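You operate a simulated robot arm through the tools that you are given. There is no shell and no other tool. Be economical: measure what you need, move in short steps, check, and stop when the job is done.

You run a simulated robot arm. Do the job below in one go: nothing can be reset, and whatever is moved stays where it is left.

JOB
Put the purple sleeve beside the turntable into pocket 56, lock it under the nozzle and grease it.
Fine: purple lock rocker on Tight before a quarter turn of the green grease knob.

Only the result counts: the job must be done as asked and must still hold three seconds after the hand-in. Knocking over, shifting, dropping, spilling or breaking anything else fails it.

ROBOT AND FRAMES
A 7-joint arm with a two-finger parallel gripper, fixed in place. Base frame: the origin is at the foot of the arm, x ahead of it, y to its left, z up; the work surface is at about z = 0.8. Units: m, rad, N and s.
With the tool pointing down near the work surface it reaches from about 0.24 to 0.68 m from the base axis. Its first joint turns from -1.152 to 1.152 rad. Payload 2.4 kg.
The tool frame sits at the grasp point between the pads (the TCP): z along the fingers, y along the line on which they close. The tips reach 0.03 m beyond it. Largest opening 0.094 m; finger width 0.028, thickness 0.01; the body of the gripper, 0.05 by 0.096 m, starts 0.055 m behind the TCP.
Orientation is told as [roll, pitch, yaw] about the base's x, y, z axes, in that order, counted from this pose: with the fingers straight down and closing along the base's y, the tool's x points along the base's -x, its y along +y and its z along -z.

CONTROLS
- The arm moves only by the tool step_arm. Its argument "targets" is one flat list of numbers, 7 for each row, row after row: the shift along the tool's x, y, z in m, then the turn, a rotation vector about the tool's x, y, z in rad, then the gripper command, from -1 (fully open) to 1 (shut), values between in proportion. In form: [dx, dy, dz, ax, ay, az, hand, dx, dy, dz, ax, ay, az, hand, ...]. A call has 1 to 10 rows; each row is the pose to reach, as a shift and turn from the pose commanded when the call began, along the tool's axes at that moment. Rows are played at 5 a second. More than 0.05 m and 0.15 rad between two rows, or a gripper value outside its range, and nothing of the call is played. A pose out of reach is approached as far as the arm can. The call stops where the force on the tool passes 90 N (or 10 N more than at its start, if that is more) or the arm is blocked; 0.2 s more then pass. The fingers move at their own pace (about 0.153 m/s each) and stop on an object; they squeeze with about 38 N. The grip force told is the motor's: it shows also when the fingers shut on nothing. Time passes only in rows, and 0.2 s behind the last, so rows that repeat a pose let the fingers close. It gives the time, the measured TCP pose, the force on the tool (base axes), the opening and the grip force at its end, in the units of the frame above (readings bear some noise), with the torque about the TCP (base axes, N m) and any sound that the robot's microphone picked up, and new pictures: "pictures" is both (left out), scene, wrist or none.
- Cameras (640 x 400 px; columns grow to the right, rows downward): "scene" is fixed at [0.0467, 0.4885, 1.4438]; the picture's right is [-0.60, -0.80, 0.00], its down [-0.38, 0.28, -0.88] and it looks along [0.70, -0.53, -0.47] (base axes); focal length 338 px, centre (320, 200). "wrist" rides on the gripper at [0.076, 0.014, -0.102] in the tool frame; the picture's right is [-0.18, 0.98, 0.00], its down [-0.75, -0.14, -0.64] and it looks along [-0.63, -0.12, 0.77] (tool axes); focal length 243 px, centre (320, 200). There is no depth. A picture from a camera that has moved, and an enlarged one, comes with that camera's place and axes in the base frame and with its lens. The place of the scene camera against the robot may be out by one fixed shift of up to 0.018 m in any direction.
- inspect(camera, box): a new picture of the part [left, top, right, bottom] of that camera's present view, enlarged. It takes no simulated time.
- hand_in(): hands the job in; it is judged then, once.

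Work in short steps. Places have to be worked out from the pictures, the camera data and where the tool is seen: move nearer, look again, correct. Check each grasp and each placing, and mend what went wrong. You have 120 turns and 200 pictures in all, those below and enlarged ones among them. Open the gripper and draw the arm clear of the work before you hand the job in, unless the task says otherwise; then end with one line.

The tools are called after "Request:" by a JSON object that holds its "name" and its "arguments". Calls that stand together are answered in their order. step_arm: Moves the arm, as the interface text tells. Its arguments: {"type":"object","properties":{"targets":{"type":"array"},"pictures":{"type":"string","enum":["both","scene","wrist","none"]}},"required":["targets"]} The other tools are called the same way: inspect (camera, box) takes an enlarged picture of a part of a camera's view; hand_in () hands the job in.

At the start:

```text
clock: 0.0
tool_pos: [0.433, -0.0311, 1.1935]
ee_rot: [0.001, 0.0, 0.0]
force: [0.1, -0.2, 0.2]
ft_torque: [0.03, 0.02, 0.03]
opening: 0.0941
grip_force: 0.1
```

scene: 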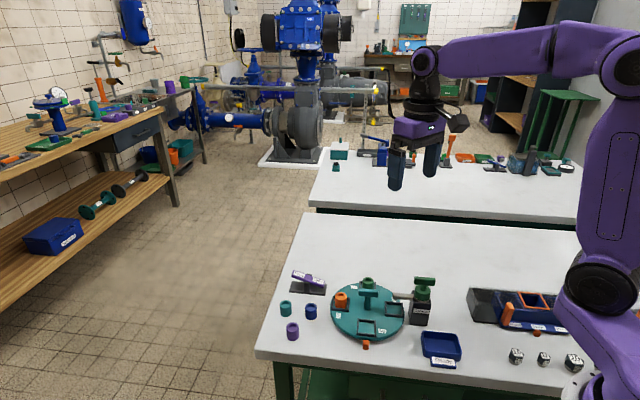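
wrist: 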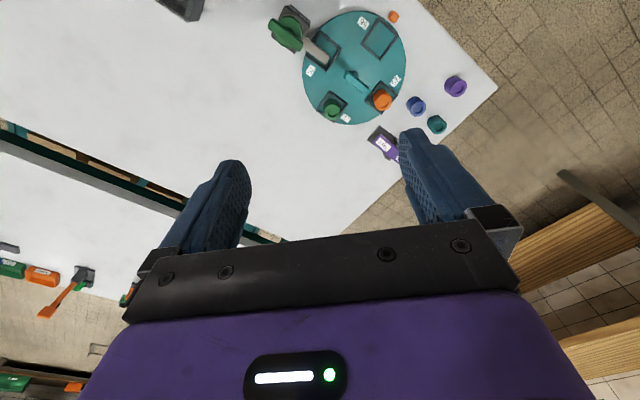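

The work is in the lower middle of the scene: a turntable, sleeves, a rocker and a nozzle. I'll enlarge both views first.

Request:
{"name": "inspect", "arguments": {"camera": "scene", "box": [260, 250, 480, 380]}}

Request:
{"name": "inspect", "arguments": {"camera": "wrist", "box": [250, 0, 510, 165]}}

```text
2.91 times, centred on (370, 315) of scene
camera zoom: at [0.0467, 0.4885, 1.4438], right [-0.6, -0.8, 0.0], down [-0.38, 0.28, -0.88], along [0.7, -0.53, -0.47], focal length 983 px, centre (174, -134)
```

zoom: 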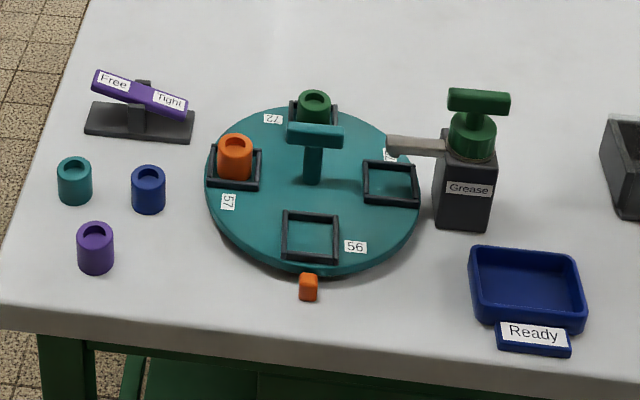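

```text
2.42 times, centred on (380, 82) of wrist
camera zoom: at [0.3564, -0.019, 1.2958], right [0.18, 0.98, 0.0], down [0.75, -0.14, 0.64], along [0.63, -0.12, -0.77], focal length 588 px, centre (174, 485)
```

zoom: 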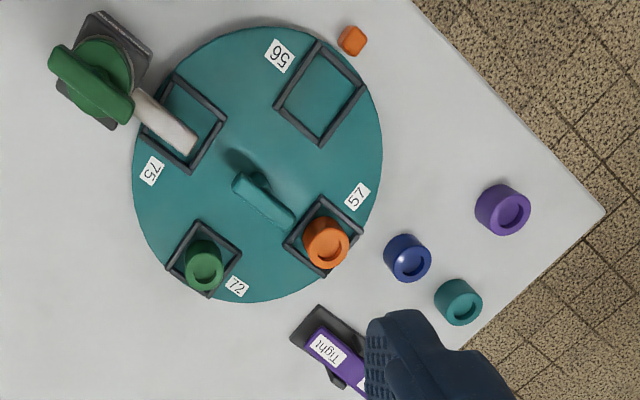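

Sleeve comes out near (0.515, 0.20) and the turntable centre near (0.46, 0.02). Pocket 56 is on the -x/+y side and the nozzle on the -x/-y side. I move above the sleeve for a closer look.

Request:
{"name": "step_arm", "arguments": {"targets": [-0.011, 0.034, 0.028, 0, 0, 0, -1, -0.022, 0.067, 0.057, 0, 0, 0, -1, -0.033, 0.1, 0.085, 0, 0, 0, -1, -0.044, 0.134, 0.113, 0, 0, 0, -1, -0.055, 0.167, 0.142, 0, 0, 0, -1, -0.067, 0.2, 0.17, 0, 0, 0, -1, -0.067, 0.2, 0.17, 0, 0, 0, -1]}}

```text
clock: 1.6
tool_pos: [0.5008, 0.1664, 1.0225]
ee_rot: [0.0, -0.001, 0.0]
force: [-0.9, 0.4, -0.7]
ft_torque: [0.01, -0.04, -0.02]
opening: 0.0939
grip_force: 0.1
camera wrist: at [0.4253, 0.1797, 1.1247], right [0.18, 0.98, 0.0], down [0.75, -0.14, 0.64], along [0.63, -0.12, -0.77], focal length 243 px, centre (320, 200)
```

scene: 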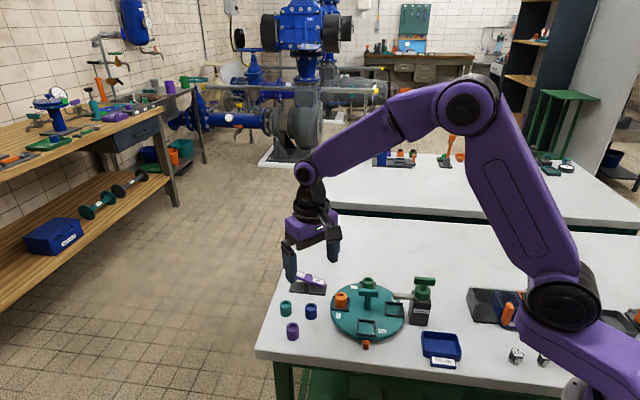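
wrist: 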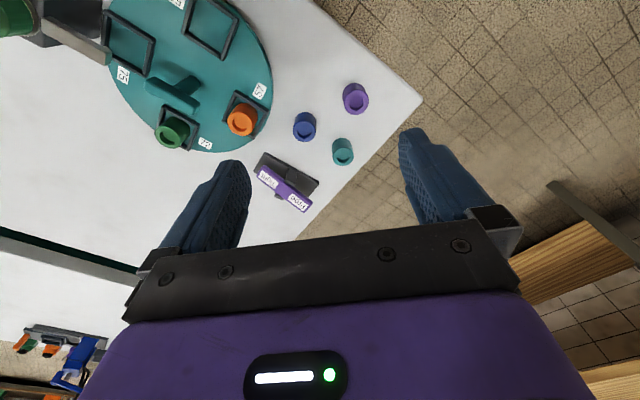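

Purple sleeve now at about (0.521, 0.203), blue at (0.541, 0.139), teal at (0.583, 0.180). A 45° yaw puts the fingers in the clear direction; I go above it with that yaw and a narrower opening.

Request:
{"name": "step_arm", "arguments": {"targets": [-0.003, 0.006, 0.016, 0, 0, 0.131, -0.36, -0.007, 0.012, 0.032, 0, 0, 0.262, -0.36, -0.01, 0.018, 0.048, 0, 0, 0.393, -0.36, -0.013, 0.025, 0.064, 0, 0, 0.524, -0.36, -0.017, 0.031, 0.08, 0, 0, 0.655, -0.36, -0.02, 0.037, 0.1, 0, 0, 0.785, -0.36, -0.02, 0.037, 0.1, 0, 0, 0.785, -0.36]}}

```text
clock: 3.2
tool_pos: [0.5193, 0.2038, 0.9241]
ee_rot: [0.0, 0.0, -0.788]
force: [0.0, -0.7, 0.6]
ft_torque: [0.02, 0.0, -0.01]
opening: 0.0637
grip_force: 0.0
camera wrist: at [0.4766, 0.2666, 1.0264], right [0.83, 0.56, 0.0], down [0.43, -0.63, 0.64], along [0.36, -0.53, -0.77], focal length 243 px, centre (320, 200)
```

scene: 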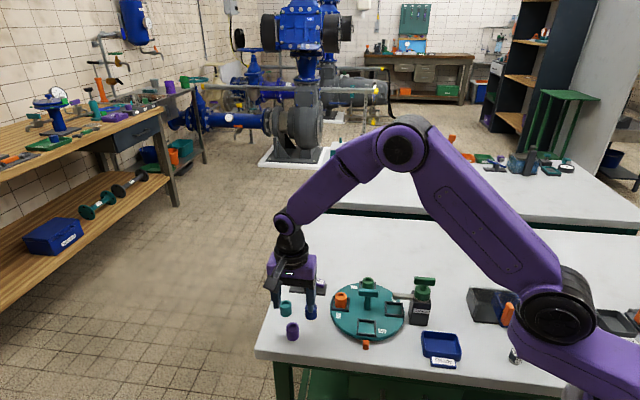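
wrist: 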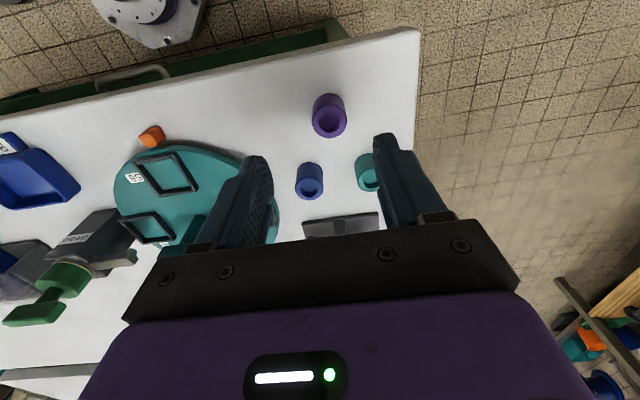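

The sleeve is about 8 mm along +tool y from the TCP. I correct that, descend part-way and check.

Request:
{"name": "step_arm", "arguments": {"targets": [-0.001, 0.008, 0.02, 0, 0, 0, -0.36, -0.001, 0.008, 0.045, 0, 0, 0, -0.36, -0.001, 0.008, 0.045, 0, 0, 0, -0.36], "pictures": "wrist"}}

```text
clock: 4.0
tool_pos: [0.5255, 0.21, 0.8802]
ee_rot: [-0.001, -0.001, -0.785]
force: [-0.7, -0.3, 0.9]
ft_torque: [0.02, 0.02, 0.01]
opening: 0.0637
grip_force: 0.1
camera wrist: at [0.4816, 0.2727, 0.9823], right [0.82, 0.57, 0.0], down [0.43, -0.63, 0.64], along [0.36, -0.53, -0.77], focal length 243 px, centre (320, 200)
```

wrist: 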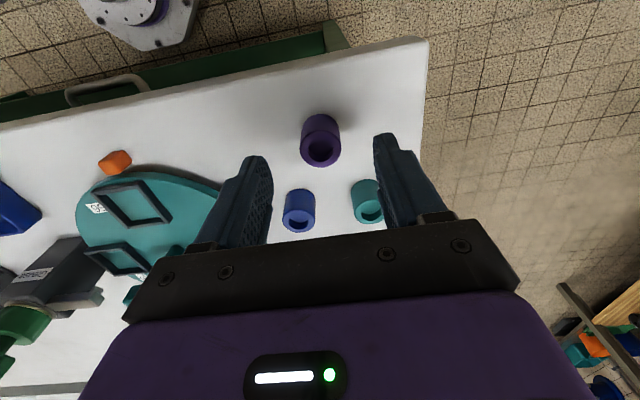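

Centred between the fingers. Descend to z≈0.845 and close.

Request:
{"name": "step_arm", "arguments": {"targets": [-0.002, 0, 0.018, 0, 0, 0, -0.36, -0.002, 0, 0.035, 0, 0, 0, -0.36, -0.002, 0, 0.035, 0, 0, 0, -0.36, -0.002, 0, 0.035, 0, 0, 0, 1, -0.002, 0, 0.035, 0, 0, 0, 1, -0.002, 0, 0.035, 0, 0, 0, 1]}}

```text
clock: 5.4
tool_pos: [0.528, 0.2084, 0.8448]
ee_rot: [0.0, -0.001, -0.785]
force: [-0.3, -0.4, 0.5]
ft_torque: [-0.03, -0.01, 0.01]
opening: 0.0288
grip_force: 37.6
camera wrist: at [0.4831, 0.2711, 0.9475], right [0.82, 0.57, 0.0], down [0.43, -0.63, 0.64], along [0.36, -0.53, -0.77], focal length 243 px, centre (320, 200)
```

scene: 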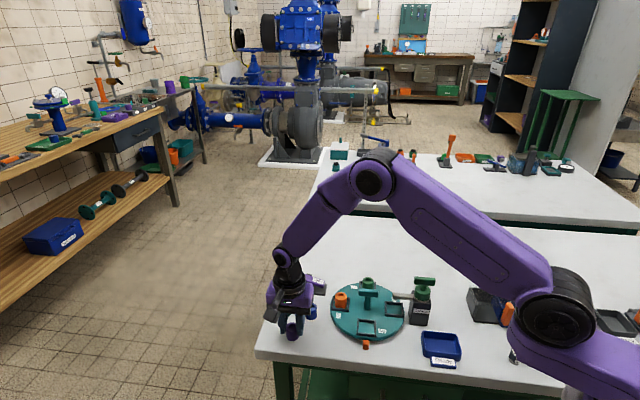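
wrist: 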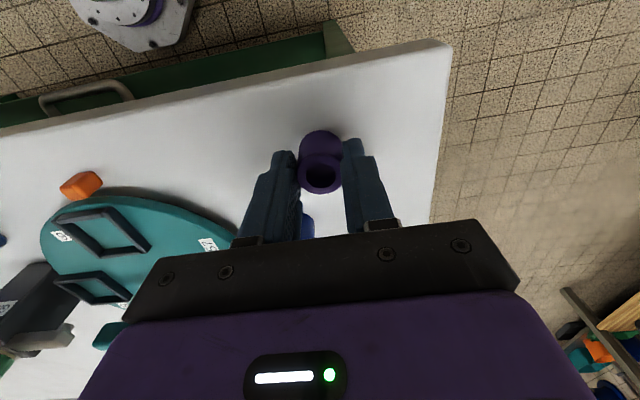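

Gripped (opening 0.0288, sleeve diameter). Lift and carry towards above pocket 56, estimated (0.425, 0.065).

Request:
{"name": "step_arm", "arguments": {"targets": [0, 0, -0.03, 0, 0, 0, 1, 0, 0, -0.07, 0, 0, 0, 1, 0, 0, -0.1, 0, 0, 0, 1, -0.007, -0.044, -0.1, 0, 0, 0, 1, -0.014, -0.087, -0.1, 0, 0, 0, 1, -0.021, -0.13, -0.1, 0, 0, 0, 1, -0.028, -0.174, -0.1, 0, 0, 0, 1, -0.028, -0.174, -0.1, 0, 0, 0, 1]}}

```text
clock: 7.2
tool_pos: [0.4223, 0.0643, 0.9432]
ee_rot: [-0.001, -0.001, -0.786]
force: [0.8, 0.4, 0.1]
ft_torque: [-0.02, -0.02, 0.02]
opening: 0.0285
grip_force: 38.2
camera wrist: at [0.3784, 0.1268, 1.0461], right [0.82, 0.57, 0.0], down [0.43, -0.63, 0.64], along [0.36, -0.53, -0.77], focal length 243 px, centre (320, 200)
```

scene: 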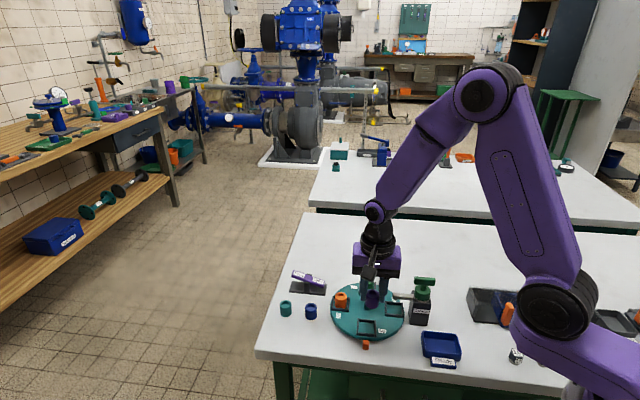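
wrist: 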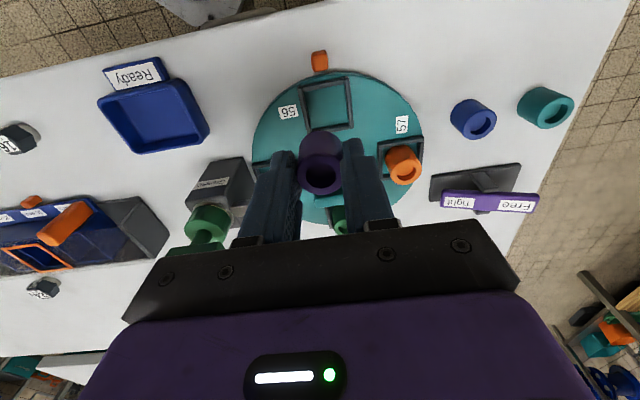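

Pocket centre is about 5–6 mm along +tool y. I correct that, lower part-way and look again.

Request:
{"name": "step_arm", "arguments": {"targets": [0, 0.006, 0.03, 0, 0, 0, 1, 0, 0.006, 0.058, 0, 0, 0, 1, 0, 0.006, 0.058, 0, 0, 0, 1]}}

Request:
{"name": "inspect", "arguments": {"camera": "wrist", "box": [220, 70, 440, 210]}}

Request:
{"name": "inspect", "arguments": {"camera": "scene", "box": [310, 260, 450, 360]}}

```text
clock: 8.0
tool_pos: [0.4275, 0.0699, 0.8862]
ee_rot: [-0.001, -0.001, -0.785]
force: [-0.7, 0.3, -0.3]
ft_torque: [-0.01, 0.01, -0.02]
opening: 0.0286
grip_force: 38.4
camera wrist: at [0.3839, 0.1326, 0.988], right [0.82, 0.57, 0.0], down [0.43, -0.63, 0.64], along [0.36, -0.53, -0.77], focal length 243 px, centre (320, 200)
```

scene: 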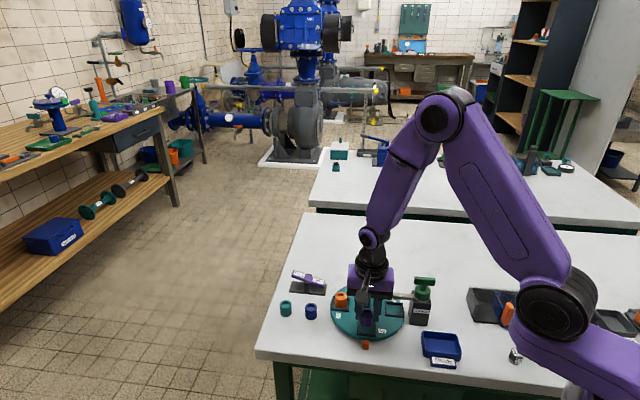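
wrist: 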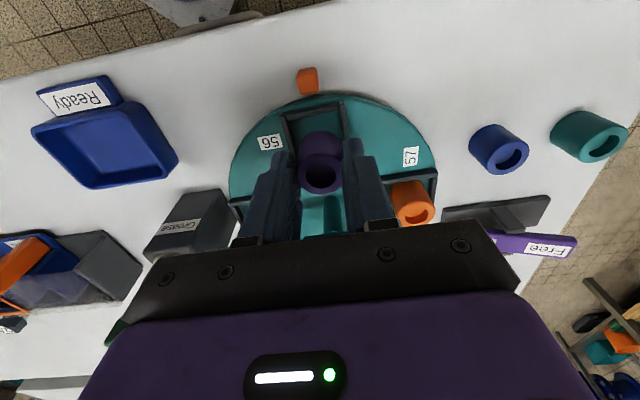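

```text
2.86 times, centred on (330, 140) of wrist
camera zoom: at [0.3839, 0.1326, 0.988], right [0.82, 0.57, 0.0], down [0.43, -0.63, 0.64], along [0.36, -0.53, -0.77], focal length 693 px, centre (291, 371)
```

zoom: 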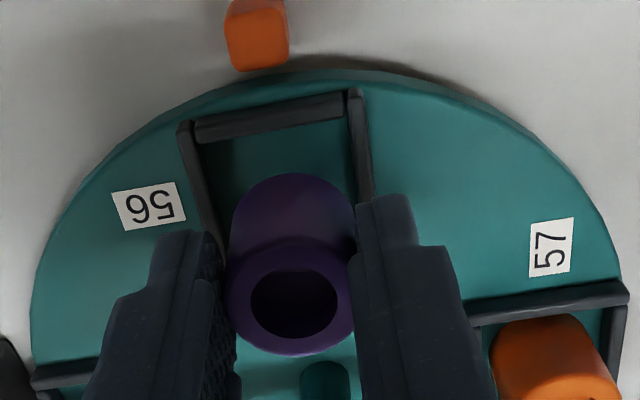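

```text
4.00 times, centred on (380, 310) of scene
camera zoom: at [0.0467, 0.4885, 1.4438], right [-0.6, -0.8, 0.0], down [-0.38, 0.28, -0.88], along [0.7, -0.53, -0.47], focal length 1352 px, centre (80, -240)
```

zoom: 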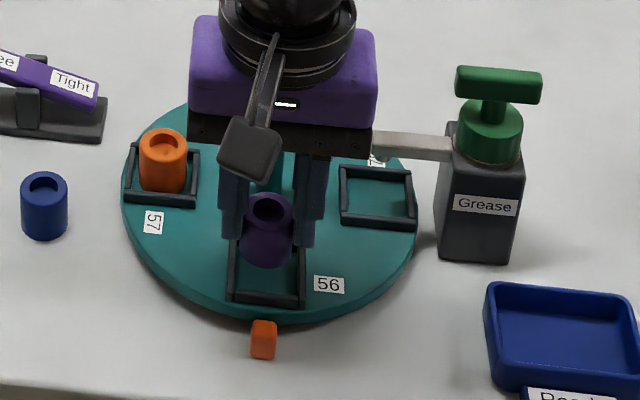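

Lined up within about 2 mm. I nudge -2 mm in tool y and lower in fine steps, watching the force.

Request:
{"name": "step_arm", "arguments": {"targets": [-0.001, -0.002, 0, 0, 0, 0, 1, -0.001, -0.002, 0.006, 0, 0, 0, 1, -0.001, -0.002, 0.012, 0, 0, 0, 1, -0.001, -0.002, 0.016, 0, 0, 0, 1, -0.001, -0.002, 0.016, 0, 0, 0, 1]}}

Request:
{"name": "inspect", "arguments": {"camera": "wrist", "box": [220, 70, 440, 210]}}

Request:
{"name": "inspect", "arguments": {"camera": "scene", "box": [330, 290, 410, 350]}}

```text
clock: 9.2
tool_pos: [0.4256, 0.0686, 0.8693]
ee_rot: [0.001, -0.001, -0.787]
force: [-1.0, 0.2, -0.1]
ft_torque: [0.03, 0.08, 0.01]
opening: 0.0284
grip_force: 38.4
camera wrist: at [0.3834, 0.1306, 0.9717], right [0.82, 0.57, 0.0], down [0.43, -0.63, 0.64], along [0.36, -0.53, -0.77], focal length 243 px, centre (320, 200)
```

scene: 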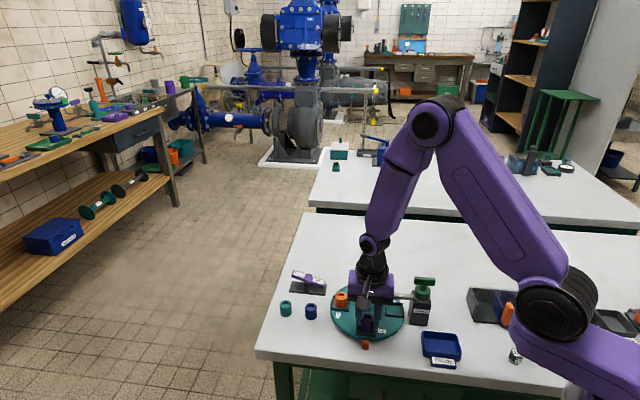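
wrist: 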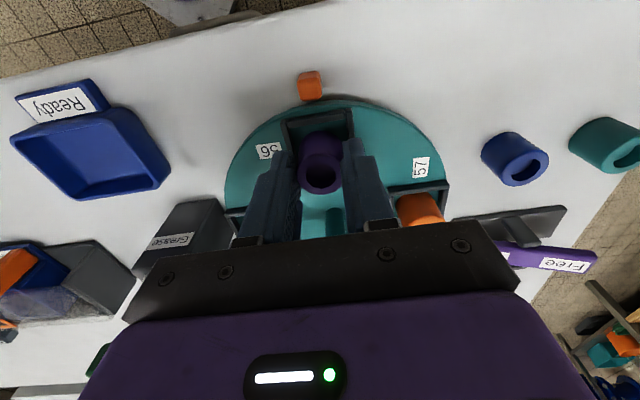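

```text
2.86 times, centred on (330, 140) of wrist
camera zoom: at [0.3834, 0.1306, 0.9717], right [0.82, 0.57, 0.0], down [0.43, -0.63, 0.64], along [0.36, -0.53, -0.77], focal length 693 px, centre (291, 371)
```

zoom: 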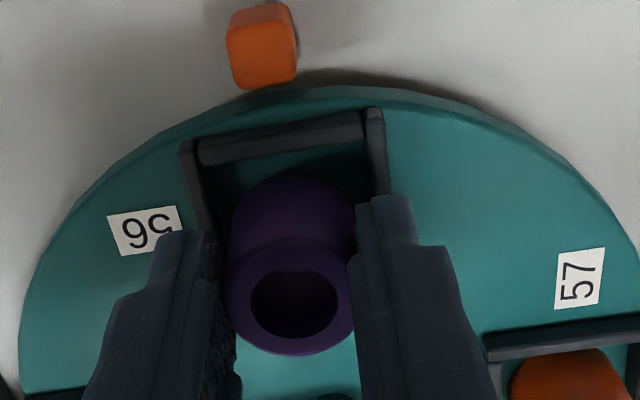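

```text
6.67 times, centred on (370, 320) of scene
camera zoom: at [0.0467, 0.4886, 1.4438], right [-0.6, -0.8, 0.0], down [-0.38, 0.28, -0.88], along [0.7, -0.53, -0.47], focal length 2253 px, centre (-13, -600)
```

zoom: 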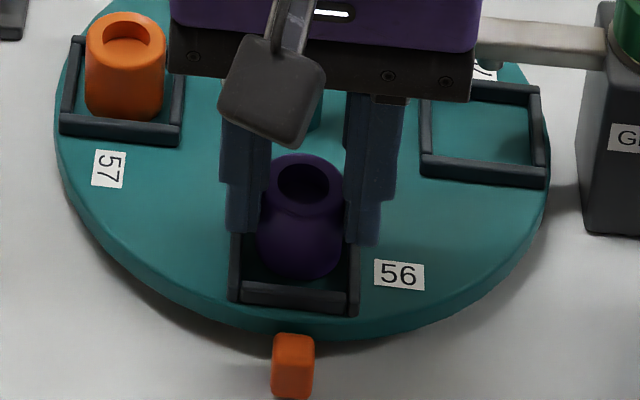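

No contact yet and it looks centred. Continue down in small steps until it seats.

Request:
{"name": "step_arm", "arguments": {"targets": [0, 0, 0.003, 0, 0, 0, 1, 0, 0, 0.006, 0, 0, 0, 1, 0, 0, 0.009, 0, 0, 0, 1, 0, 0, 0.009, 0, 0, 0, 1], "pictures": "wrist"}}

Request:
{"name": "inspect", "arguments": {"camera": "scene", "box": [330, 290, 410, 350]}}

```text
clock: 10.2
tool_pos: [0.4275, 0.0672, 0.8599]
ee_rot: [0.0, -0.001, -0.786]
force: [-4.6, -2.8, 19.8]
ft_torque: [-0.16, 0.2, -0.01]
opening: 0.0283
grip_force: 38.2
camera wrist: at [0.3839, 0.13, 0.9625], right [0.83, 0.56, 0.0], down [0.43, -0.63, 0.64], along [0.36, -0.53, -0.77], focal length 243 px, centre (320, 200)
```

wrist: 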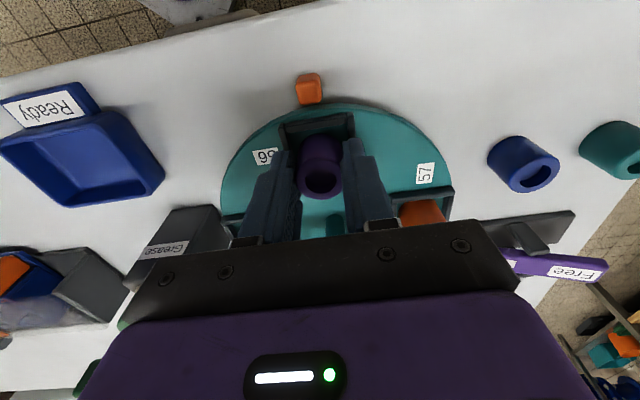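

```text
6.67 times, centred on (370, 320) of scene
camera zoom: at [0.0463, 0.4884, 1.4439], right [-0.6, -0.8, 0.0], down [-0.38, 0.28, -0.88], along [0.7, -0.53, -0.47], focal length 2253 px, centre (-13, -600)
```

zoom: 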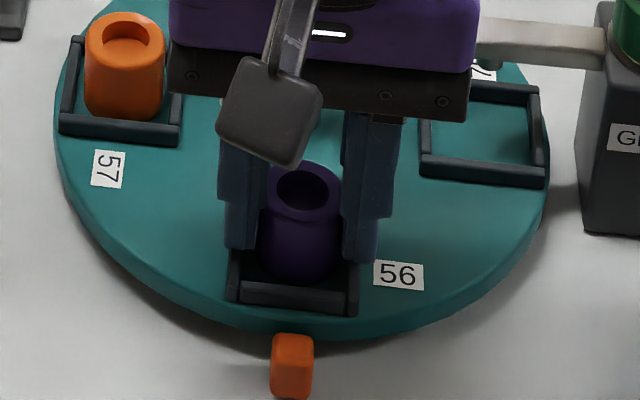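

20 N at 0.860: sleeve is on the pocket floor (~0.815). I relieve the load, open, and rise straight up.

Request:
{"name": "step_arm", "arguments": {"targets": [0, 0, -0.001, 0, 0, 0, 1, 0, 0, -0.001, 0, 0, 0, -0.2, 0, 0, -0.001, 0, 0, 0, -0.2, 0, 0, -0.001, 0, 0, 0, -0.2, 0, 0, -0.03, 0, 0, 0, -0.2, 0, 0, -0.07, 0, 0, 0, -0.2, 0, 0, -0.1, 0, 0, 0, -0.2, 0, 0, -0.1, 0, 0, 0, -0.2]}}

Request:
{"name": "inspect", "arguments": {"camera": "scene", "box": [310, 260, 450, 360]}}

Request:
{"name": "inspect", "arguments": {"camera": "wrist", "box": [180, 40, 440, 240]}}

```text
clock: 12.0
tool_pos: [0.4276, 0.0679, 0.961]
ee_rot: [0.001, 0.0, -0.786]
force: [0.1, 0.2, 0.3]
ft_torque: [0.01, 0.0, 0.03]
opening: 0.0565
grip_force: 0.2
camera wrist: at [0.3846, 0.1313, 1.0632], right [0.83, 0.56, 0.0], down [0.43, -0.63, 0.64], along [0.36, -0.53, -0.77], focal length 243 px, centre (320, 200)
```

scene: 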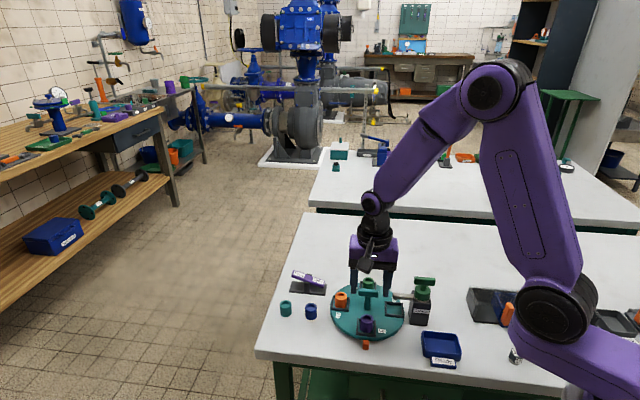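
wrist: 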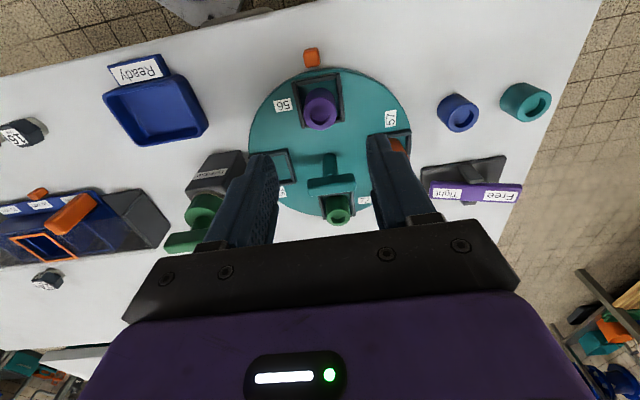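

```text
4.00 times, centred on (380, 310) of scene
camera zoom: at [0.0467, 0.4885, 1.4438], right [-0.6, -0.8, 0.0], down [-0.38, 0.28, -0.88], along [0.7, -0.53, -0.47], focal length 1352 px, centre (80, -240)
```

zoom: 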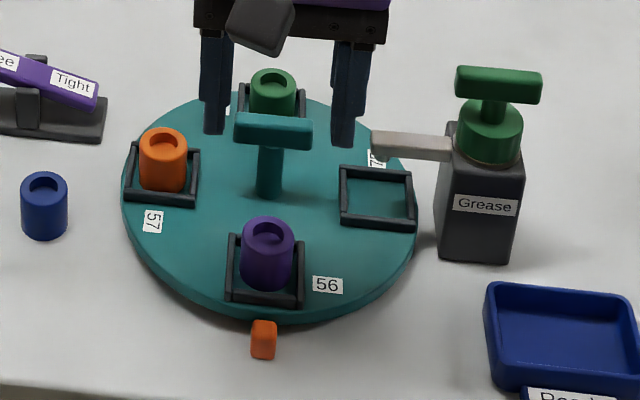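

```text
2.00 times, centred on (310, 140) of wrist
camera zoom: at [0.3846, 0.1313, 1.0632], right [0.83, 0.56, 0.0], down [0.43, -0.63, 0.64], along [0.36, -0.53, -0.77], focal length 485 px, centre (340, 320)
```

zoom: 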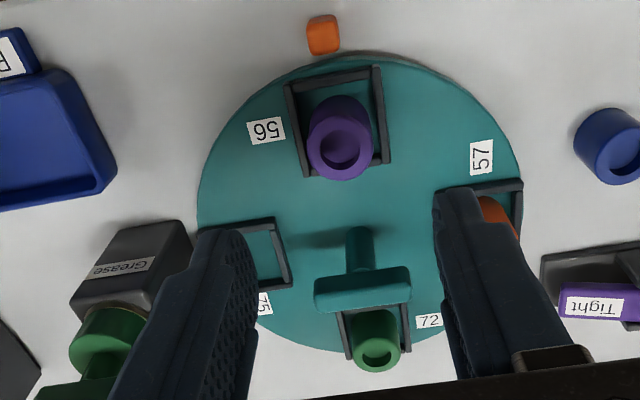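

Sleeve seated in pocket 56 at the same height as the orange one. Turntable centre is about (0.4755, 0.0205), and the T-bar sits near z 0.866, running at about 35°. I move above it with yaw +35° so the fingers straddle the bar, and look at the rocker on the way.

Request:
{"name": "step_arm", "arguments": {"targets": [-0.007, 0, 0, 0, 0, -0.14, -0.2, -0.0135, 0, 0, 0, 0, -0.28, -0.2, -0.02, 0, 0, 0, 0, -0.42, -0.2, -0.027, 0, 0, 0, 0, -0.56, -0.2, -0.034, 0, 0, 0, 0, -0.7, -0.2, -0.041, 0, 0, 0, 0, -0.84, -0.2, -0.048, 0, 0, 0, 0, -0.98, -0.2, -0.055, 0, 0, 0, 0, -1.12, -0.2, -0.0675, 0, 0, 0, 0, -1.26, -0.2, -0.0675, 0, 0, 0, 0, -1.396, -0.2]}}

Request:
{"name": "inspect", "arguments": {"camera": "wrist", "box": [200, 0, 460, 200]}}

Request:
{"name": "inspect", "arguments": {"camera": "scene", "box": [270, 255, 350, 315]}}

```text
clock: 14.2
tool_pos: [0.4754, 0.0192, 0.9617]
ee_rot: [-0.001, -0.001, 0.614]
force: [-0.6, -0.6, -1.1]
ft_torque: [-0.02, -0.03, 0.04]
opening: 0.0562
grip_force: 0.0
camera wrist: at [0.4047, -0.0136, 1.063], right [-0.42, 0.91, 0.0], down [0.7, 0.32, 0.64], along [0.58, 0.27, -0.77], focal length 243 px, centre (320, 200)
```

scene: 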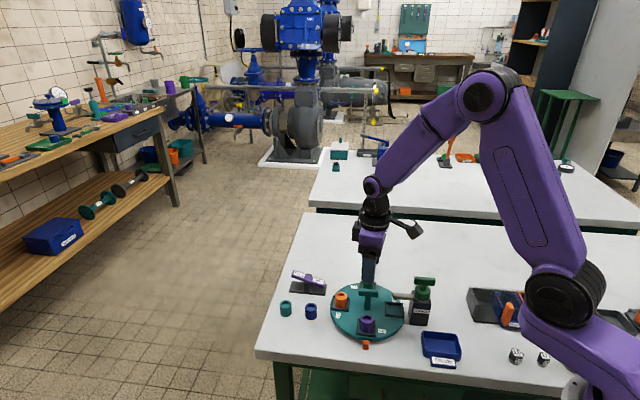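
wrist: 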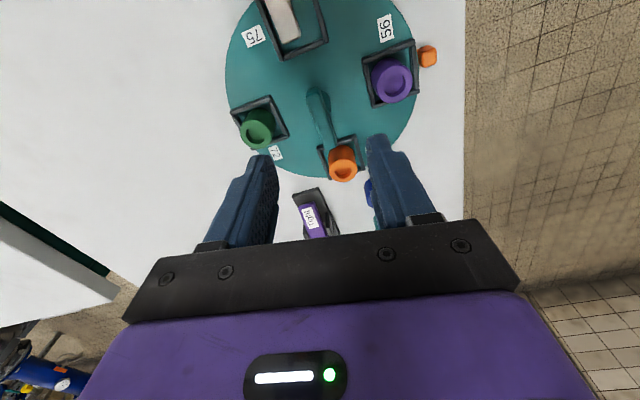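

```text
2.00 times, centred on (330, 100) of wrist
camera zoom: at [0.4047, -0.0136, 1.063], right [-0.42, 0.91, 0.0], down [0.7, 0.32, 0.64], along [0.58, 0.27, -0.77], focal length 485 px, centre (300, 400)
```

zoom: 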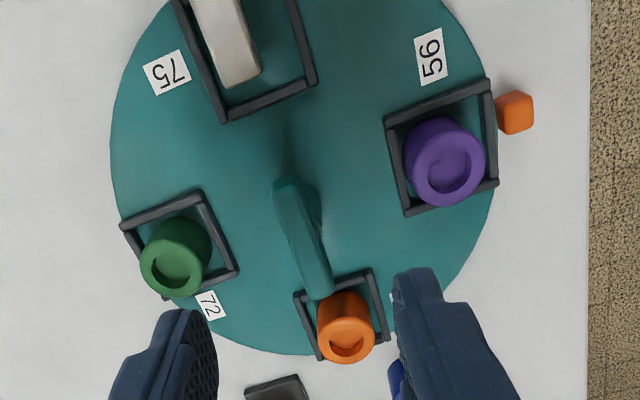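

```text
6.67 times, centred on (310, 285) of scene
camera zoom: at [0.0467, 0.4885, 1.4438], right [-0.6, -0.8, 0.0], down [-0.38, 0.28, -0.88], along [0.7, -0.53, -0.47], focal length 2253 px, centre (387, -367)
```

zoom: 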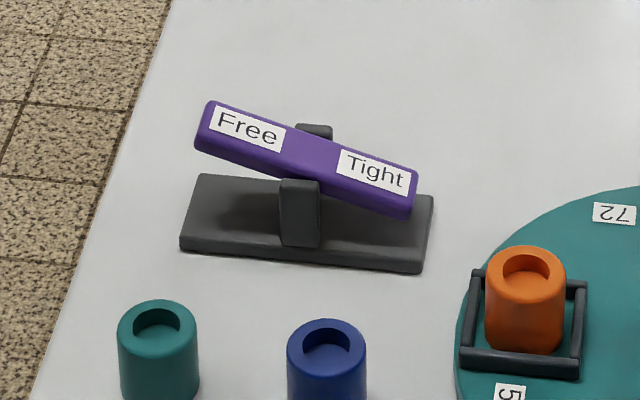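

The bar and the pockets lie at 45°. The rocker has its Tight end down, so it isn't clear which state that is; a gentle test turn will show. I refine the yaw to 45° and come lower.

Request:
{"name": "step_arm", "arguments": {"targets": [0.001, 0.002, 0.024, 0, 0, -0.087, -0.2, 0.001, 0.002, 0.046, 0, 0, -0.175, -0.2, 0.001, 0.002, 0.046, 0, 0, -0.175, -0.2], "pictures": "none"}}

Request:
{"name": "inspect", "arguments": {"camera": "wrist", "box": [200, 50, 440, 230]}}

Request:
{"name": "inspect", "arguments": {"camera": "scene", "box": [310, 250, 450, 350]}}

```text
clock: 15.0
tool_pos: [0.4741, 0.021, 0.9135]
ee_rot: [0.0, 0.001, 0.786]
force: [-0.3, -0.9, 0.1]
ft_torque: [-0.02, -0.02, -0.02]
opening: 0.0565
grip_force: 0.0
```

```text
2.22 times, centred on (320, 140) of wrist
camera zoom: at [0.4104, -0.024, 1.0161], right [-0.57, 0.82, 0.0], down [0.63, 0.43, 0.64], along [0.53, 0.36, -0.77], focal length 539 px, centre (320, 333)
```

zoom: 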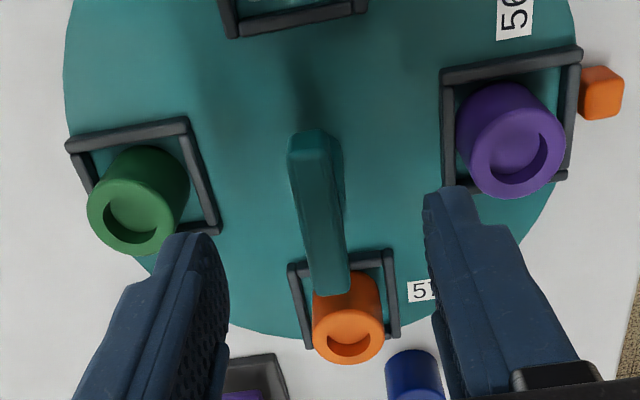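

```text
4.00 times, centred on (380, 300) of scene
camera zoom: at [0.0467, 0.4885, 1.4438], right [-0.6, -0.8, 0.0], down [-0.38, 0.28, -0.88], along [0.7, -0.53, -0.47], focal length 1352 px, centre (80, -200)
```

zoom: 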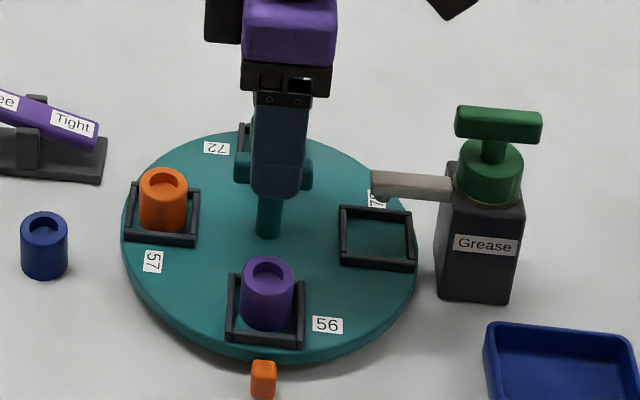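

Well centred over the bar. Descend to 0.868 and close on it.

Request:
{"name": "step_arm", "arguments": {"targets": [0, 0, 0.023, 0, 0, 0, -0.2, 0, 0, 0.045, 0, 0, 0, -0.2, 0, 0, 0.045, 0, 0, 0, -0.2, 0, 0, 0.045, 0, 0, 0, 0.2, 0, 0, 0.045, 0, 0, 0, 1, 0, 0, 0.045, 0, 0, 0, 1, 0, 0, 0.045, 0, 0, 0, 1]}}

```text
clock: 16.6
tool_pos: [0.4731, 0.0203, 0.8682]
ee_rot: [0.001, 0.001, 0.785]
force: [1.5, -0.7, -6.2]
ft_torque: [0.16, -0.17, -0.03]
opening: 0.0166
grip_force: 45.1
camera wrist: at [0.4092, -0.0247, 0.9707], right [-0.57, 0.82, 0.0], down [0.63, 0.43, 0.64], along [0.53, 0.36, -0.77], focal length 243 px, centre (320, 200)
```

scene: 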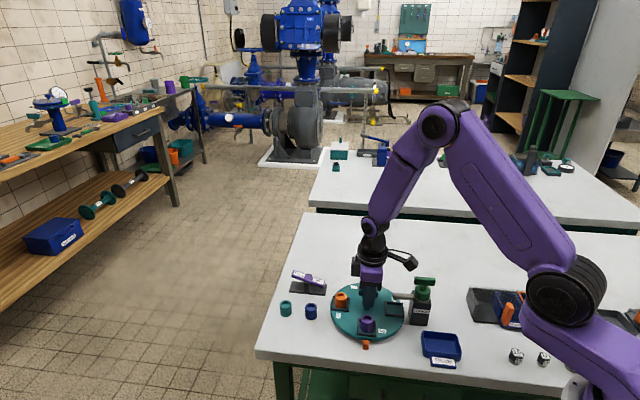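
wrist: 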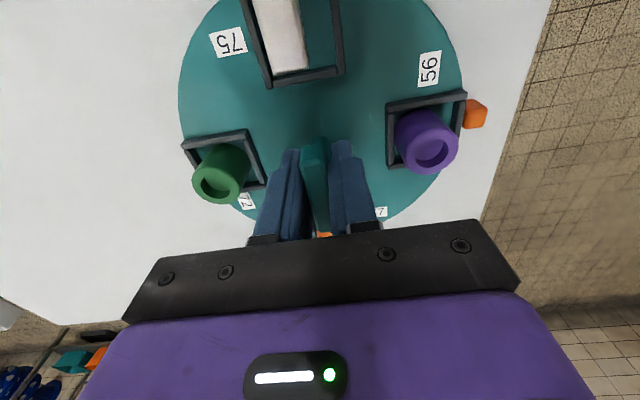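

Bar gripped at 0.0166. Small test turn of +0.1 rad (counter-clockwise from above) to see whether the table is free.

Request:
{"name": "step_arm", "arguments": {"targets": [0, 0, 0, 0, 0, -0.03, 1, 0, 0, 0, 0, 0, -0.06, 1, 0, 0, 0, 0, 0, -0.1, 1, 0, 0, 0, 0, 0, -0.1, 1], "pictures": "wrist"}}

```text
clock: 17.6
tool_pos: [0.4732, 0.0193, 0.8689]
ee_rot: [0.001, 0.003, 0.883]
force: [-1.0, -2.0, -20.0]
ft_torque: [0.28, -0.32, -1.23]
opening: 0.0184
grip_force: 44.9
camera wrist: at [0.414, -0.031, 0.971], right [-0.64, 0.76, 0.0], down [0.59, 0.49, 0.64], along [0.49, 0.41, -0.77], focal length 243 px, centre (320, 200)
```

wrist: 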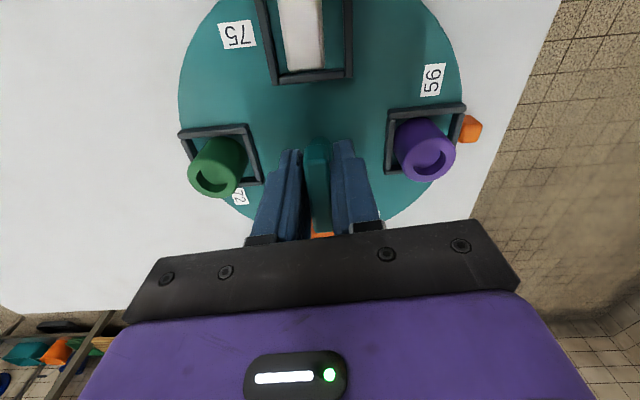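

The disc didn't follow: torque rose to 1.2 Nm, the bar slipped in the pads, and pocket 56 stayed put against the marker. So Tight-end-down means locked, and Free has to be pressed first. I turn back, release and rise.

Request:
{"name": "step_arm", "arguments": {"targets": [0, 0, 0, 0, 0, 0.05, 1, 0, 0, 0, 0, 0, 0.1, 1, 0, 0, 0, 0, 0, 0.1, -0.2, 0, 0, 0, 0, 0, 0.1, -0.2, 0, 0, -0.03, 0, 0, 0.1, -0.2, 0, 0, -0.07, 0, 0, 0.1, -0.2, 0, 0, -0.1, 0, 0, 0.1, -0.2, 0, 0, -0.1, 0, 0, 0.1, -0.2]}}

Request:
{"name": "inspect", "arguments": {"camera": "wrist", "box": [200, 0, 460, 220]}}

```text
clock: 19.4
tool_pos: [0.4721, 0.0205, 0.9714]
ee_rot: [0.0, 0.001, 0.786]
force: [0.5, 0.0, -0.5]
ft_torque: [-0.03, -0.06, -0.03]
opening: 0.0565
grip_force: 0.2
camera wrist: at [0.4088, -0.0247, 1.0727], right [-0.57, 0.82, 0.0], down [0.63, 0.43, 0.64], along [0.53, 0.36, -0.77], focal length 243 px, centre (320, 200)
```

scene: 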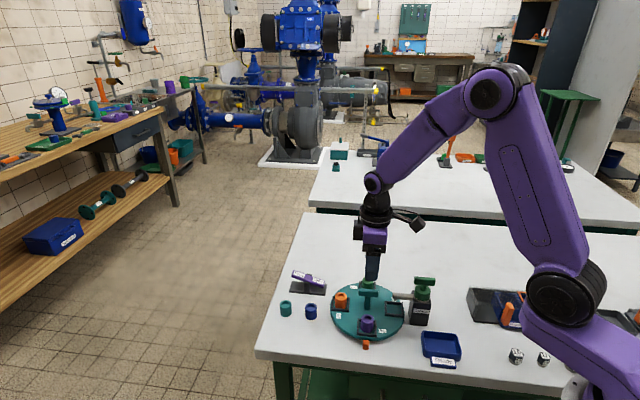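
wrist: 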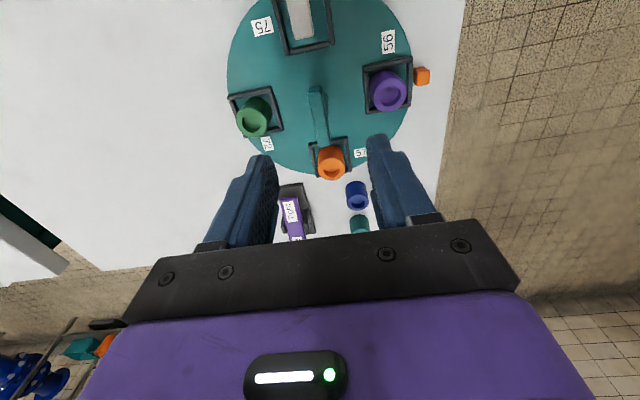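

```text
1.82 times, centred on (330, 110) of wrist
camera zoom: at [0.4088, -0.0247, 1.0727], right [-0.57, 0.82, 0.0], down [0.63, 0.43, 0.64], along [0.53, 0.36, -0.77], focal length 441 px, centre (302, 364)
```

zoom: 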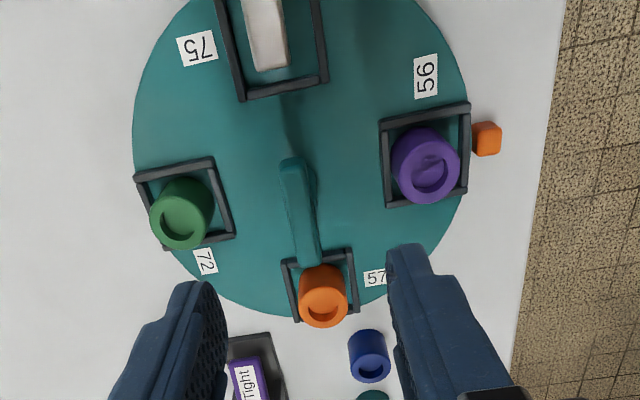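

Rocker: Free label around (0.655, 0.10), Tight around (0.613, 0.066). I move with closed fingers above the Free end and look.

Request:
{"name": "step_arm", "arguments": {"targets": [-0.036, -0.014, 0, 0, 0, 0, 1, -0.072, -0.028, 0, 0, 0, 0, 1, -0.108, -0.042, 0.01, 0, 0, 0, 1, -0.144, -0.056, 0.03, 0, 0, 0, 1, -0.181, -0.071, 0.041, 0, 0, 0, 1, -0.181, -0.071, 0.041, 0, 0, 0, 1]}}

Request:
{"name": "inspect", "arguments": {"camera": "scene", "box": [260, 240, 360, 315]}}

```text
clock: 20.8
tool_pos: [0.6503, 0.0996, 0.9286]
ee_rot: [-0.002, 0.001, 0.785]
force: [0.7, 0.1, -0.1]
ft_torque: [-0.01, 0.02, -0.02]
opening: 0.0
grip_force: 33.2
camera wrist: at [0.5867, 0.0552, 1.0305], right [-0.57, 0.82, 0.0], down [0.63, 0.43, 0.64], along [0.53, 0.36, -0.77], focal length 243 px, centre (320, 200)
```

scene: 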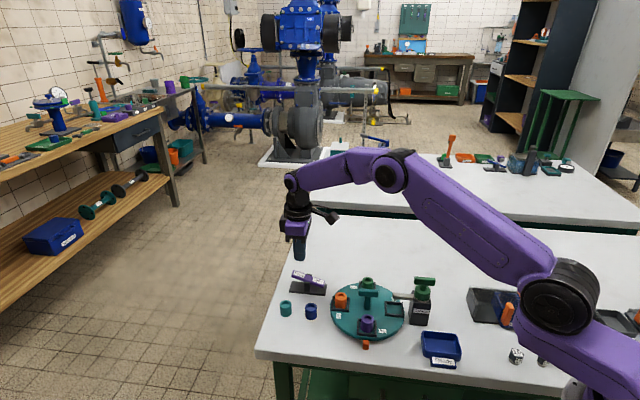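
wrist: 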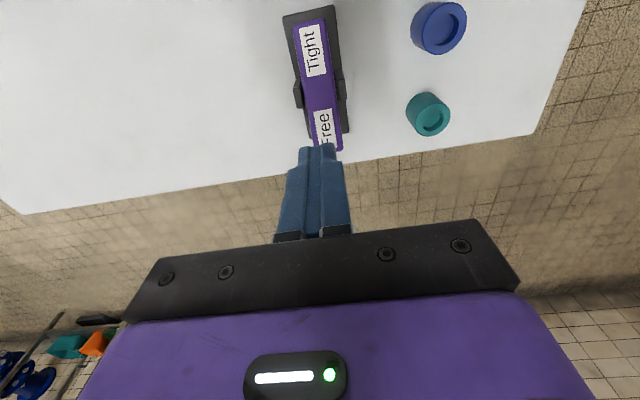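

```text
5.33 times, centred on (310, 278) of scene
camera zoom: at [0.0467, 0.4885, 1.4438], right [-0.6, -0.8, 0.0], down [-0.38, 0.28, -0.88], along [0.7, -0.53, -0.47], focal length 1803 px, centre (373, -213)
```

zoom: 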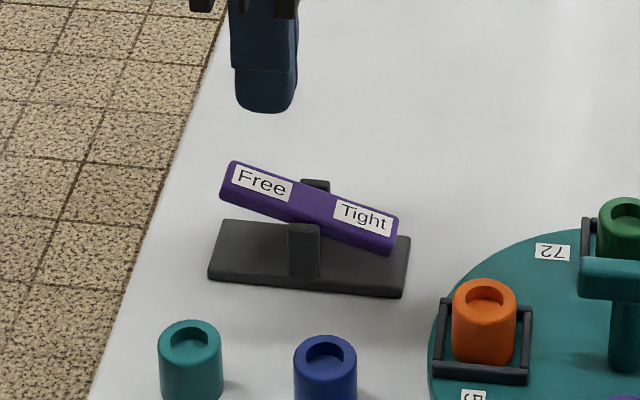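

The Free label is directly beneath the fingertips. Press down stepwise.

Request:
{"name": "step_arm", "arguments": {"targets": [0, 0.002, 0.025, 0, 0, 0, 1, 0, 0.002, 0.042, 0, 0, 0, 1, 0, 0.002, 0.05, 0, 0, 0, 1, 0, 0.002, 0.056, 0, 0, 0, 1, 0, 0.002, 0.062, 0, 0, 0, 1, 0, 0.002, 0.068, 0, 0, 0, 1]}}

Request:
{"name": "inspect", "arguments": {"camera": "scene", "box": [260, 240, 360, 315]}}

```text
clock: 22.2
tool_pos: [0.6538, 0.1021, 0.8686]
ee_rot: [-0.008, -0.012, 0.787]
force: [-11.4, 4.2, 60.3]
ft_torque: [-0.42, 0.93, -0.05]
opening: 0.0001
grip_force: 32.7
camera wrist: at [0.5874, 0.0572, 0.9701], right [-0.57, 0.82, -0.01], down [0.62, 0.43, 0.65], along [0.54, 0.37, -0.76], focal length 243 px, centre (320, 200)
```

scene: 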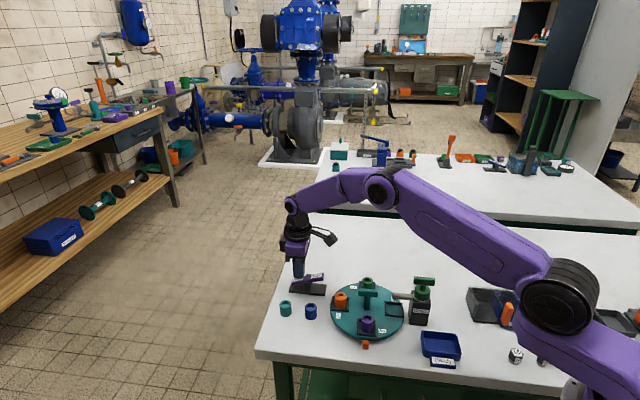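
wrist: 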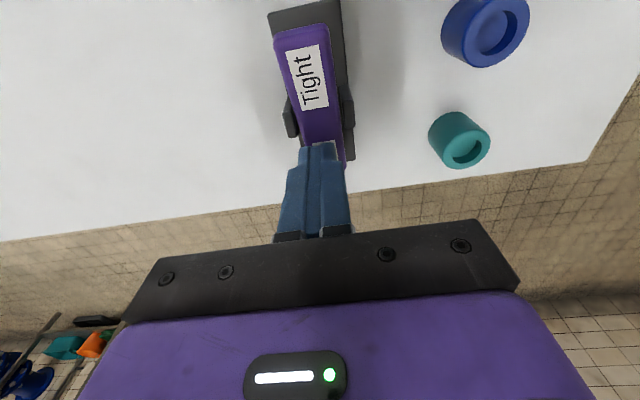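

```text
5.33 times, centred on (310, 278) of scene
camera zoom: at [0.0451, 0.4885, 1.4439], right [-0.6, -0.8, 0.0], down [-0.38, 0.28, -0.88], along [0.7, -0.53, -0.47], focal length 1803 px, centre (373, -213)
```

zoom: 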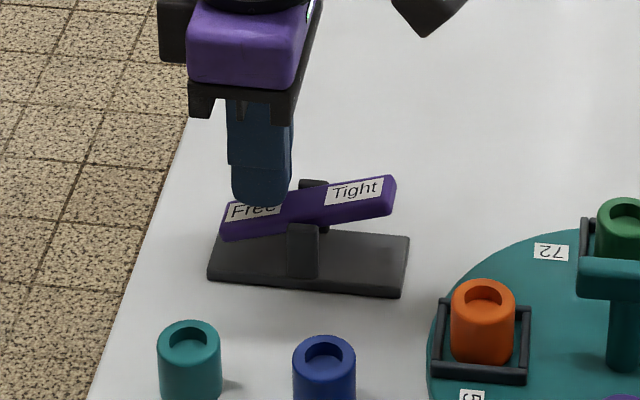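

Rocker flipped, Free end down against its stop. Rise and go back above the T-bar, opening the fingers.

Request:
{"name": "step_arm", "arguments": {"targets": [0, 0, -0.03, 0, 0, 0, 1, 0, 0, -0.07, 0, 0, 0, 1, 0, 0, -0.11, 0, 0, 0, 1, 0.04, 0.016, -0.11, 0, 0, 0, 0, 0.08, 0.03, -0.11, 0, 0, 0, -0.2, 0.12, 0.045, -0.11, 0, 0, 0, -0.2, 0.16, 0.06, -0.11, 0, 0, 0, -0.2, 0.181, 0.069, -0.11, 0, 0, 0, -0.2, 0.181, 0.069, -0.065, 0, 0, 0, -0.2, 0.181, 0.069, -0.055, 0, 0, 0, -0.2]}}

Request:
{"name": "inspect", "arguments": {"camera": "wrist", "box": [200, 50, 440, 230]}}

Request:
{"name": "inspect", "arguments": {"camera": "scene", "box": [260, 240, 360, 315]}}

```text
clock: 24.4
tool_pos: [0.4718, 0.0224, 0.9156]
ee_rot: [-0.001, -0.002, 0.784]
force: [-0.1, -0.1, -0.6]
ft_torque: [-0.01, 0.03, -0.02]
opening: 0.0563
grip_force: 0.1
camera wrist: at [0.4081, -0.0242, 1.0176], right [-0.57, 0.82, 0.0], down [0.63, 0.43, 0.64], along [0.53, 0.36, -0.77], focal length 243 px, centre (320, 200)
```

scene: 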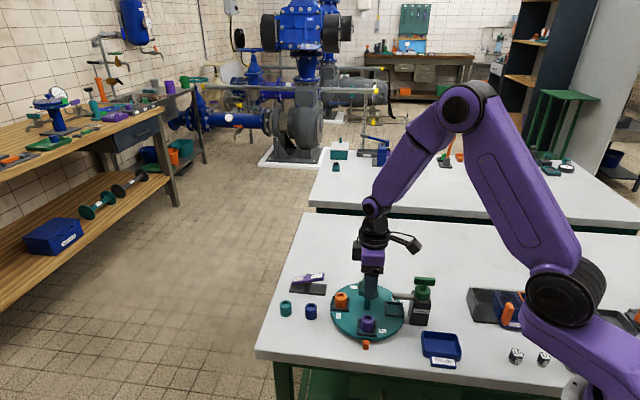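
wrist: 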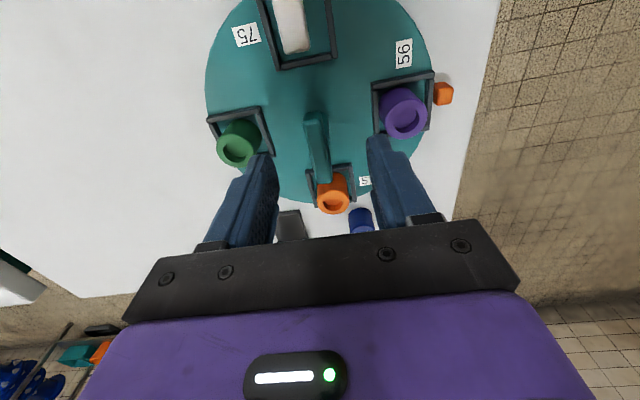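

```text
2.22 times, centred on (320, 140) of wrist
camera zoom: at [0.4081, -0.0242, 1.0176], right [-0.57, 0.82, 0.0], down [0.63, 0.43, 0.64], along [0.53, 0.36, -0.77], focal length 539 px, centre (320, 333)
```

zoom: 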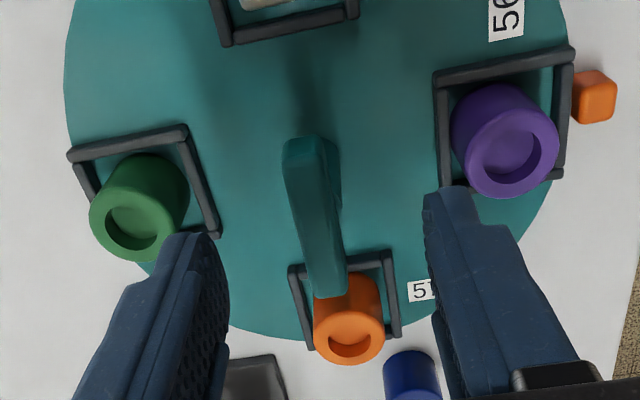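

```text
5.33 times, centred on (310, 278) of scene
camera zoom: at [0.0467, 0.4885, 1.4438], right [-0.6, -0.8, 0.0], down [-0.38, 0.28, -0.88], along [0.7, -0.53, -0.47], focal length 1803 px, centre (373, -213)
```

zoom: 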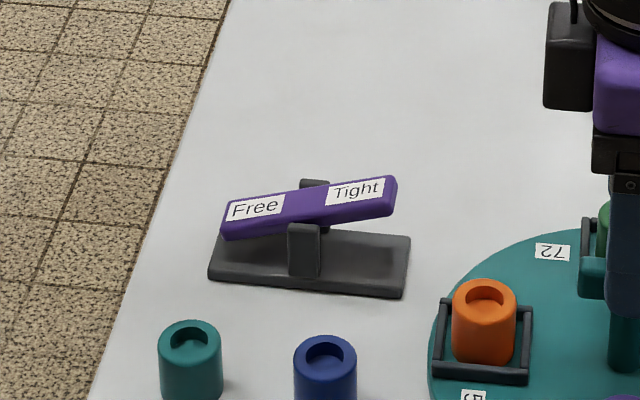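

Rocker stays on Free. Descend, grip the bar and try a small turn.

Request:
{"name": "step_arm", "arguments": {"targets": [0, -0.001, 0.024, 0, 0, 0, -0.2, 0, -0.001, 0.048, 0, 0, 0, -0.2, 0, -0.001, 0.048, 0, 0, 0, 0.2, 0, -0.001, 0.048, 0, 0, 0, 1, 0, -0.001, 0.048, 0, 0, 0, 1, 0, -0.001, 0.048, 0, 0, 0, 1, 0, -0.001, 0.048, 0, 0, -0.04, 1, 0, -0.001, 0.048, 0, 0, -0.08, 1, 0, -0.001, 0.048, 0, 0, -0.12, 1, 0, -0.001, 0.048, 0, 0, -0.12, 1], "pictures": "wrist"}}

```text
clock: 26.6
tool_pos: [0.4738, 0.0214, 0.8659]
ee_rot: [0.002, -0.001, 0.906]
force: [10.9, -2.7, -29.9]
ft_torque: [0.7, -0.58, -0.02]
opening: 0.0164
grip_force: 45.2
camera wrist: at [0.4159, -0.0314, 0.9692], right [-0.66, 0.75, 0.0], down [0.58, 0.51, 0.64], along [0.48, 0.42, -0.77], focal length 243 px, centre (320, 200)
```

wrist: 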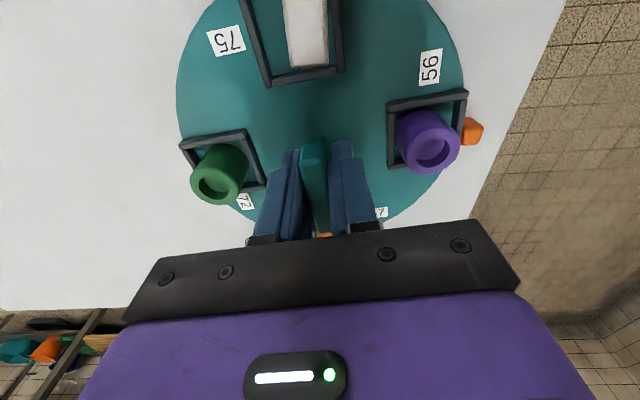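

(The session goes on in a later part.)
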